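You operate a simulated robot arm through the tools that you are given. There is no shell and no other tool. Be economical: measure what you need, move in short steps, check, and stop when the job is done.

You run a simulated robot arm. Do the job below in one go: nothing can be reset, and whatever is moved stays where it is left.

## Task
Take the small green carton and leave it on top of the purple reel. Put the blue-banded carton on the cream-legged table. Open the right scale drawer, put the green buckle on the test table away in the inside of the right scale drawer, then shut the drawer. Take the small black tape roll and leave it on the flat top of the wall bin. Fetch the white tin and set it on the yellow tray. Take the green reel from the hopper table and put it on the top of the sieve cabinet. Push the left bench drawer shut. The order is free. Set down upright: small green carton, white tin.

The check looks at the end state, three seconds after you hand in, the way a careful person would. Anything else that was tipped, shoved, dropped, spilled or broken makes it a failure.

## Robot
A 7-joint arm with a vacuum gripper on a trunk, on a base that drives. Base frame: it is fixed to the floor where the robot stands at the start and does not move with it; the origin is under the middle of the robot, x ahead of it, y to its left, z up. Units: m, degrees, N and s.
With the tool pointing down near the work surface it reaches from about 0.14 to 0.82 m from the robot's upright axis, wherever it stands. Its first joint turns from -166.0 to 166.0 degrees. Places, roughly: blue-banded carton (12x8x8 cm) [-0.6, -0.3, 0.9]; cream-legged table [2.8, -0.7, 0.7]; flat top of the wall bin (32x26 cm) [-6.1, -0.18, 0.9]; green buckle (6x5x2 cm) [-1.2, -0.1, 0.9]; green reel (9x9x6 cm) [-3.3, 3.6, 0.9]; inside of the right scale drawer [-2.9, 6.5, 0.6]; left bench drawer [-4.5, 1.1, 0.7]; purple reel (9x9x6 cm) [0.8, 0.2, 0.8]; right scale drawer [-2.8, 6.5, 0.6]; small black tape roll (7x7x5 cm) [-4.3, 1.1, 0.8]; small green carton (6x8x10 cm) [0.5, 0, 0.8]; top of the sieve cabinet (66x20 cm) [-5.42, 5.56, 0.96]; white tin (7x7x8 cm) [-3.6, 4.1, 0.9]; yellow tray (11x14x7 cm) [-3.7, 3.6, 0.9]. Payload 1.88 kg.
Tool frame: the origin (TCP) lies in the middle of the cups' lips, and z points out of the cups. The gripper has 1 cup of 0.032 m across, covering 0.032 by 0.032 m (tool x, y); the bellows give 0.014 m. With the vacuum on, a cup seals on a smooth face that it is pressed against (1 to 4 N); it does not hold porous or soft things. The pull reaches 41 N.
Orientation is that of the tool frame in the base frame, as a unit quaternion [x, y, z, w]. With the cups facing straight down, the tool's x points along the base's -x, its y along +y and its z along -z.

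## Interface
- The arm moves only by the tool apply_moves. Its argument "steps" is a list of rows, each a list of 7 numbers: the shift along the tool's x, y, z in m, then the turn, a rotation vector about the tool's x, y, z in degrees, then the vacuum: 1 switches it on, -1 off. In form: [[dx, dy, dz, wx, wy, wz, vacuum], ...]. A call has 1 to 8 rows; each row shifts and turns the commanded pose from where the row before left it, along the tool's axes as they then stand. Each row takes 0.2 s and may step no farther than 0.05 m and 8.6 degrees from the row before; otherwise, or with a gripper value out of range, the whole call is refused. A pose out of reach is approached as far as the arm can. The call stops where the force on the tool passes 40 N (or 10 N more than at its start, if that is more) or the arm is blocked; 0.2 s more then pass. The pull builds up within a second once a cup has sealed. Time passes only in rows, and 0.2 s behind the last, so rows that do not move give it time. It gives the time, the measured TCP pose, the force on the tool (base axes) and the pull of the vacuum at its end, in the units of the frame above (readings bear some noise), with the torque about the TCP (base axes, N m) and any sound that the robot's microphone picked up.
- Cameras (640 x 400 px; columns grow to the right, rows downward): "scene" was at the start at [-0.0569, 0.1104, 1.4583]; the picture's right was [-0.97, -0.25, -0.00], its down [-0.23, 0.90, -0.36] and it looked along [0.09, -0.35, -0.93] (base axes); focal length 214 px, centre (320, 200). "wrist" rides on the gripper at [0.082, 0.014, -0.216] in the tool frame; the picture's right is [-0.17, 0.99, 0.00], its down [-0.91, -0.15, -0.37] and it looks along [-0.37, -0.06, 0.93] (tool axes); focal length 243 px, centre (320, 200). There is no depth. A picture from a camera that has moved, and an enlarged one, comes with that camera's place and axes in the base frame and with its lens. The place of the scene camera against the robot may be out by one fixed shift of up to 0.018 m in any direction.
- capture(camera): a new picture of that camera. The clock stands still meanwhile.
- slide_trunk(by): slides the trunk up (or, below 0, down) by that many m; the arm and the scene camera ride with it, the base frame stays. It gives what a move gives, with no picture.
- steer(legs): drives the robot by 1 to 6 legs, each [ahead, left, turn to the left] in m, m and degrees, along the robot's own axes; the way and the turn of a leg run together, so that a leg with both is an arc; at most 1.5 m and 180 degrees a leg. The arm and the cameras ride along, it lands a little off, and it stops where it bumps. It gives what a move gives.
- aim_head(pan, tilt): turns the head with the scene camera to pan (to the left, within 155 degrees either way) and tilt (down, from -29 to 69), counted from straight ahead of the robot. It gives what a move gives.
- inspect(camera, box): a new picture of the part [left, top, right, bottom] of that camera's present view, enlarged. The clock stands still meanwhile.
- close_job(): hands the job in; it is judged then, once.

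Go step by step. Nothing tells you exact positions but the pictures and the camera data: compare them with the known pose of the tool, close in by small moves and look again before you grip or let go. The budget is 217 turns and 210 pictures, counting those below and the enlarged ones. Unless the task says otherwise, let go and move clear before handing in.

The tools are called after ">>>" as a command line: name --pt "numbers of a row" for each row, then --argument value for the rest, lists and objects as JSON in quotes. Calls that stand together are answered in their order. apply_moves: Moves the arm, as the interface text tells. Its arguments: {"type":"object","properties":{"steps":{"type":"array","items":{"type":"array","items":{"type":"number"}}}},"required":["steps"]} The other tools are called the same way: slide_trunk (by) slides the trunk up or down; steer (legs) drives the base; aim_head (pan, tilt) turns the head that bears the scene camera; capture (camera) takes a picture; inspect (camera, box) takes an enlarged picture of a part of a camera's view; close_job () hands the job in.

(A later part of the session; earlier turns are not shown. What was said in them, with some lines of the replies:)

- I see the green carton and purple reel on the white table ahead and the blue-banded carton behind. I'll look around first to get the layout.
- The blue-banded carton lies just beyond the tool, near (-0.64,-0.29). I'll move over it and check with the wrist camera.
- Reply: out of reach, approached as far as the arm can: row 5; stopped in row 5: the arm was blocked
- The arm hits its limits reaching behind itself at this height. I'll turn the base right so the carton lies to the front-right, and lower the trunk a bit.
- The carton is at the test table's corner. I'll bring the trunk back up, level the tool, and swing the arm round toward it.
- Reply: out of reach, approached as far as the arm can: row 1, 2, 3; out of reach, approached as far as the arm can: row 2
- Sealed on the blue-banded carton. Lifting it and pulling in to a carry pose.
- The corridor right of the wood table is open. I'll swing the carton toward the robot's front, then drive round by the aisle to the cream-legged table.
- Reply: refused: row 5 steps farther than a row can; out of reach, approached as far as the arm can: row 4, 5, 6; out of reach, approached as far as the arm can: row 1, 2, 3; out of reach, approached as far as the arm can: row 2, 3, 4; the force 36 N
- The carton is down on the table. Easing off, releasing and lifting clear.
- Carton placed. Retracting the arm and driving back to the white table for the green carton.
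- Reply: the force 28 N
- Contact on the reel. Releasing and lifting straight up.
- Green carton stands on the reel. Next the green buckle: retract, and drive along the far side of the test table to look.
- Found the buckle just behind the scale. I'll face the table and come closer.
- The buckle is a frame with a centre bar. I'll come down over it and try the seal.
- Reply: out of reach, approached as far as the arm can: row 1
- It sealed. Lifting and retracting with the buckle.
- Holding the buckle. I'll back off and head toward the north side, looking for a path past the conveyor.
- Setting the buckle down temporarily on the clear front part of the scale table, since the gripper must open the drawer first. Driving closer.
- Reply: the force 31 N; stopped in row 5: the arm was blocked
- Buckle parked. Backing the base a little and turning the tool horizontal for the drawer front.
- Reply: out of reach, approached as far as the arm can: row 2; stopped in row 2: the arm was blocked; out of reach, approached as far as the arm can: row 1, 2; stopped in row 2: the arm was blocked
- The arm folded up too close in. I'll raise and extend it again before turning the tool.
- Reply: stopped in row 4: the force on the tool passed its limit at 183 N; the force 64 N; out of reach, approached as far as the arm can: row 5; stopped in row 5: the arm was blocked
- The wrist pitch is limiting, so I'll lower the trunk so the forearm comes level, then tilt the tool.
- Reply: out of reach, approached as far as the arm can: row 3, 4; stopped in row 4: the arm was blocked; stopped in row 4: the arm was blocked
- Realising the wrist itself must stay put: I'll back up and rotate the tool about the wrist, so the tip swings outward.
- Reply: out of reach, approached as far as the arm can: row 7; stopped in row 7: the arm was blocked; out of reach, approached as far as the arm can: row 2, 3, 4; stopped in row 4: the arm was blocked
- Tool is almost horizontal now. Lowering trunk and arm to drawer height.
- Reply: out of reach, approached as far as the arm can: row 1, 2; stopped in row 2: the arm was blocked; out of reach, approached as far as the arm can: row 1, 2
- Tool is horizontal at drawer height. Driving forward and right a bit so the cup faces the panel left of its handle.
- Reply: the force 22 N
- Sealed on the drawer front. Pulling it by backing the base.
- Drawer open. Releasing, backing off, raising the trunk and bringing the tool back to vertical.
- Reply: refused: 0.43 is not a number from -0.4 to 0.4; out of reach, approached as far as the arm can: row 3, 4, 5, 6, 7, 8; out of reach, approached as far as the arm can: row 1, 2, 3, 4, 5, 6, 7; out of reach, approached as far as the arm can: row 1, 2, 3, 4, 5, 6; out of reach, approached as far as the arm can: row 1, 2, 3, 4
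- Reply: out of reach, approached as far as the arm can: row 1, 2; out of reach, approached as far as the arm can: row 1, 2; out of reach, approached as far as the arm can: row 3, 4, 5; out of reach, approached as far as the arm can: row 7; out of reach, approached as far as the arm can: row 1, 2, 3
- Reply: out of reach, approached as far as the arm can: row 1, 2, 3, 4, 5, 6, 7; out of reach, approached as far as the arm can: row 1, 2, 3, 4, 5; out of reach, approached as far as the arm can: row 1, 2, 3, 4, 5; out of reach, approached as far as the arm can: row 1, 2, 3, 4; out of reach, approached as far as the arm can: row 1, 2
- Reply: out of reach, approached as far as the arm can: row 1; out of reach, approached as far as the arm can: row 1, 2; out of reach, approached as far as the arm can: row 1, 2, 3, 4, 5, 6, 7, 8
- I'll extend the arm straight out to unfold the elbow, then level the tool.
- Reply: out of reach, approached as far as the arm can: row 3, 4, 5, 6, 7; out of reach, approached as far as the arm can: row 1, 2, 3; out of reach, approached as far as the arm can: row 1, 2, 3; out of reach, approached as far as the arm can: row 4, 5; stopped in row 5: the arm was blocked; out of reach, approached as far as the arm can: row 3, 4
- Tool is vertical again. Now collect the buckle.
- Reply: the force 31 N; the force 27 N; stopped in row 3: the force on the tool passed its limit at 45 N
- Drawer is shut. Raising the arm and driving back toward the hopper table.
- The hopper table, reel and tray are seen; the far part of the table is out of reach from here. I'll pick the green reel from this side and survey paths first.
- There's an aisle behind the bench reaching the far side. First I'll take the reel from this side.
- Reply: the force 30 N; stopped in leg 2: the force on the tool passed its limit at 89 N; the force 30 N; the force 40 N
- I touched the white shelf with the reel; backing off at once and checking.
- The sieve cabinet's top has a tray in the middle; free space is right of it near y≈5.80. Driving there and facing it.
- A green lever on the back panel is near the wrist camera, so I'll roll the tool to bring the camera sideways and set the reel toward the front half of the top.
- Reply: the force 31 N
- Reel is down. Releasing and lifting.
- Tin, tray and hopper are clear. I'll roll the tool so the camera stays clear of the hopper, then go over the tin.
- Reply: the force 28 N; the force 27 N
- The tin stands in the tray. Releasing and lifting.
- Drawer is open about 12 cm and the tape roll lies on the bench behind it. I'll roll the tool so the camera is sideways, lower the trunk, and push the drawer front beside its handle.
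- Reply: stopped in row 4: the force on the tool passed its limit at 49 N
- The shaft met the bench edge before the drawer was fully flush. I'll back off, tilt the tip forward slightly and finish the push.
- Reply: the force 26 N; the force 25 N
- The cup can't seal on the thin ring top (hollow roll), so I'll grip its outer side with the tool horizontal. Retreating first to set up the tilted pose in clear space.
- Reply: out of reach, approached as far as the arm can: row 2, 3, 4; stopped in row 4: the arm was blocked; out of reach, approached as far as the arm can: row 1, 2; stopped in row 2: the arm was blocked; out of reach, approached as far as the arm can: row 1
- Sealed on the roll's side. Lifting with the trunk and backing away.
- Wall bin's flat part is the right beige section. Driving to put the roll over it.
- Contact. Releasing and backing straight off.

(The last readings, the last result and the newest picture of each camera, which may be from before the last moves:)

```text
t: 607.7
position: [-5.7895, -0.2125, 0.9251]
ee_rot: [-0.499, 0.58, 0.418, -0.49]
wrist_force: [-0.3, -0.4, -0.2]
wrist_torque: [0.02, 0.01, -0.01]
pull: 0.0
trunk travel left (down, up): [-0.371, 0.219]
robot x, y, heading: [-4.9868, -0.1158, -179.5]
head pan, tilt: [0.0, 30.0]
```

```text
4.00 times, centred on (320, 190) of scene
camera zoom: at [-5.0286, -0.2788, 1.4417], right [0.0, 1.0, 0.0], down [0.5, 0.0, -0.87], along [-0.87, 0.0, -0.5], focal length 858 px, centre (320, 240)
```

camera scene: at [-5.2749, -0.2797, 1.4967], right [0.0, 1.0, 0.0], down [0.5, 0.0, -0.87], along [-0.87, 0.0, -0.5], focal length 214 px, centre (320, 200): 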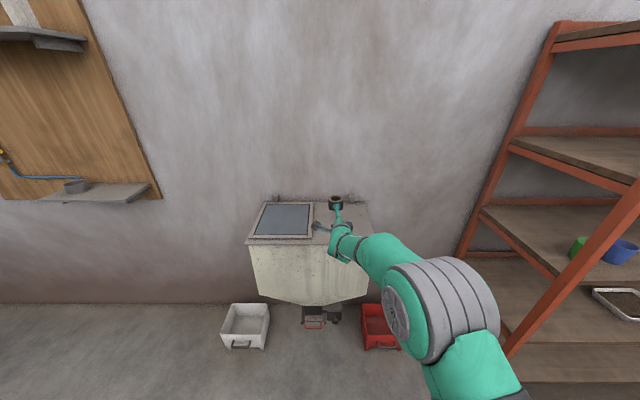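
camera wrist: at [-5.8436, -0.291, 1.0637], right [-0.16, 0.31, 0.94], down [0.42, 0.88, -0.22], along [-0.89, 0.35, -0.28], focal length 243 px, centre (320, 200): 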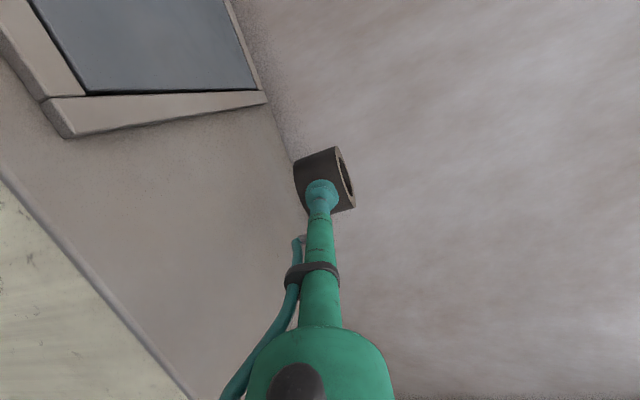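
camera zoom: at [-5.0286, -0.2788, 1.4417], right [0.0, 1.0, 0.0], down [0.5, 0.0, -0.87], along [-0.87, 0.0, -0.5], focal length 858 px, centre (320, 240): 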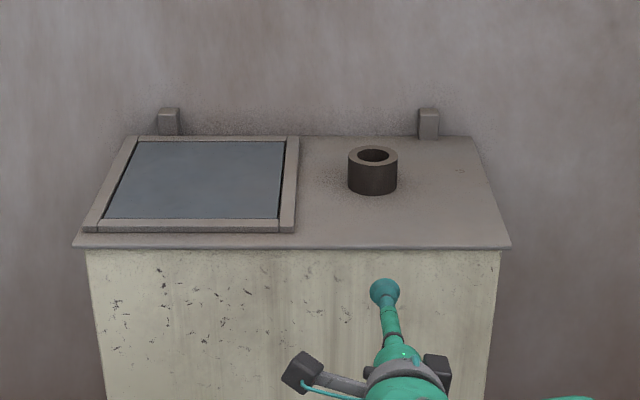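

All seven items look done. A last look at the shelf I brushed and the bench drawer.

>>> aim_head --pan 145 --tilt 20

>>> capture --camera "scene"

>>> aim_head --pan -130 --tilt 30

>>> capture --camera "scene"

```text
t: 610.0
position: [-5.7878, -0.2129, 0.926]
ee_rot: [-0.5, 0.58, 0.418, -0.49]
wrist_force: [-0.3, -0.3, -0.9]
wrist_torque: [-0.04, -0.02, -0.01]
pull: 0.0
trunk travel left (down, up): [-0.371, 0.219]
robot x, y, heading: [-4.9893, -0.114, -179.7]
head pan, tilt: [145.0, 20.0]
```

```text
37 pictures are left
camera scene: at [-4.8615, -0.3315, 1.4578], right [-0.57, -0.82, 0.0], down [-0.28, 0.2, -0.94], along [0.77, -0.54, -0.34], focal length 214 px, centre (320, 200)
```

scene: 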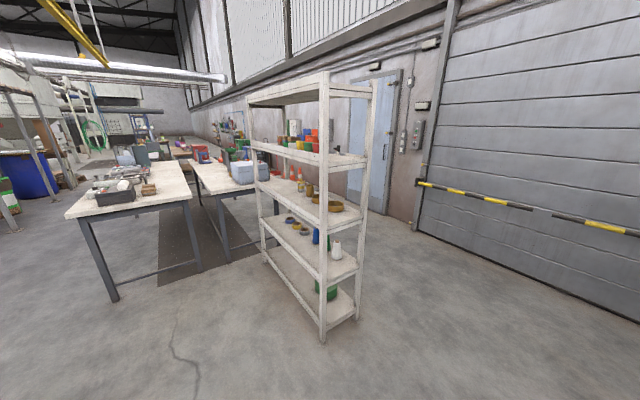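

```text
t: 613.8
position: [-5.7898, -0.2123, 0.9252]
ee_rot: [-0.499, 0.58, 0.418, -0.49]
wrist_force: [0.1, 0.5, -0.4]
wrist_torque: [-0.01, 0.01, -0.02]
pull: 0.0
trunk travel left (down, up): [-0.371, 0.219]
robot x, y, heading: [-4.9885, -0.1151, -179.7]
head pan, tilt: [-130.0, 30.0]
```

```text
36 pictures are left
camera scene: at [-4.8802, -0.2088, 1.4417], right [0.77, -0.64, 0.0], down [-0.32, -0.38, -0.87], along [0.55, 0.67, -0.5], focal length 214 px, centre (320, 200)
```

scene: 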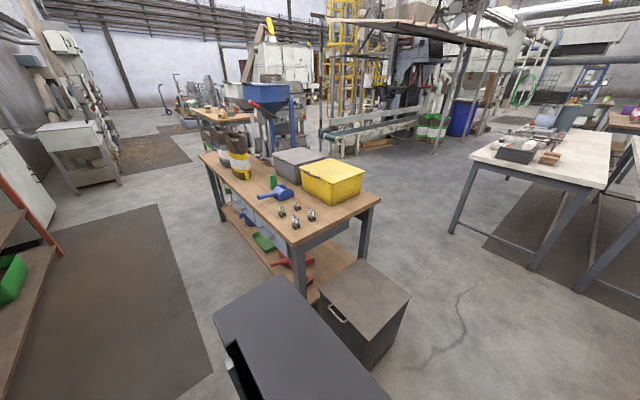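

Everything stands in order, with the shelf and its contents upright and the gripper clear, so I'm handing in.

>>> close_job

```text
The job is handed in.
```

I handed the job in with all seven parts done, each checked by camera right after it was placed or shut. The gripper is clear of everything.

- **Small green carton:** it stands upright on top of the purple reel.
- **Blue-banded carton:** it is on the cream-legged table.
- **Green buckle:** it is inside the right scale drawer, beside the two buckles already there, and the drawer is shut. I set it down on the scale table for a while because the gripper was needed to open the drawer.
- **Small black tape roll:** it is on the flat right-hand part of the wall bin's top. I gripped it by its side, because the cup could not seal on the hollow end.
- **White tin:** it stands upright in the yellow tray.
- **Green reel:** it is on the sieve cabinet's top, to the right of the tray there.
- **Left bench drawer:** it is pushed shut, flush with the one next to it.

While carrying the green reel I bumped the white shelf near the test table; the force reached 89 N before I backed off. In the picture after that and in the last look before handing in, the shelf stood in place with its contents upright.
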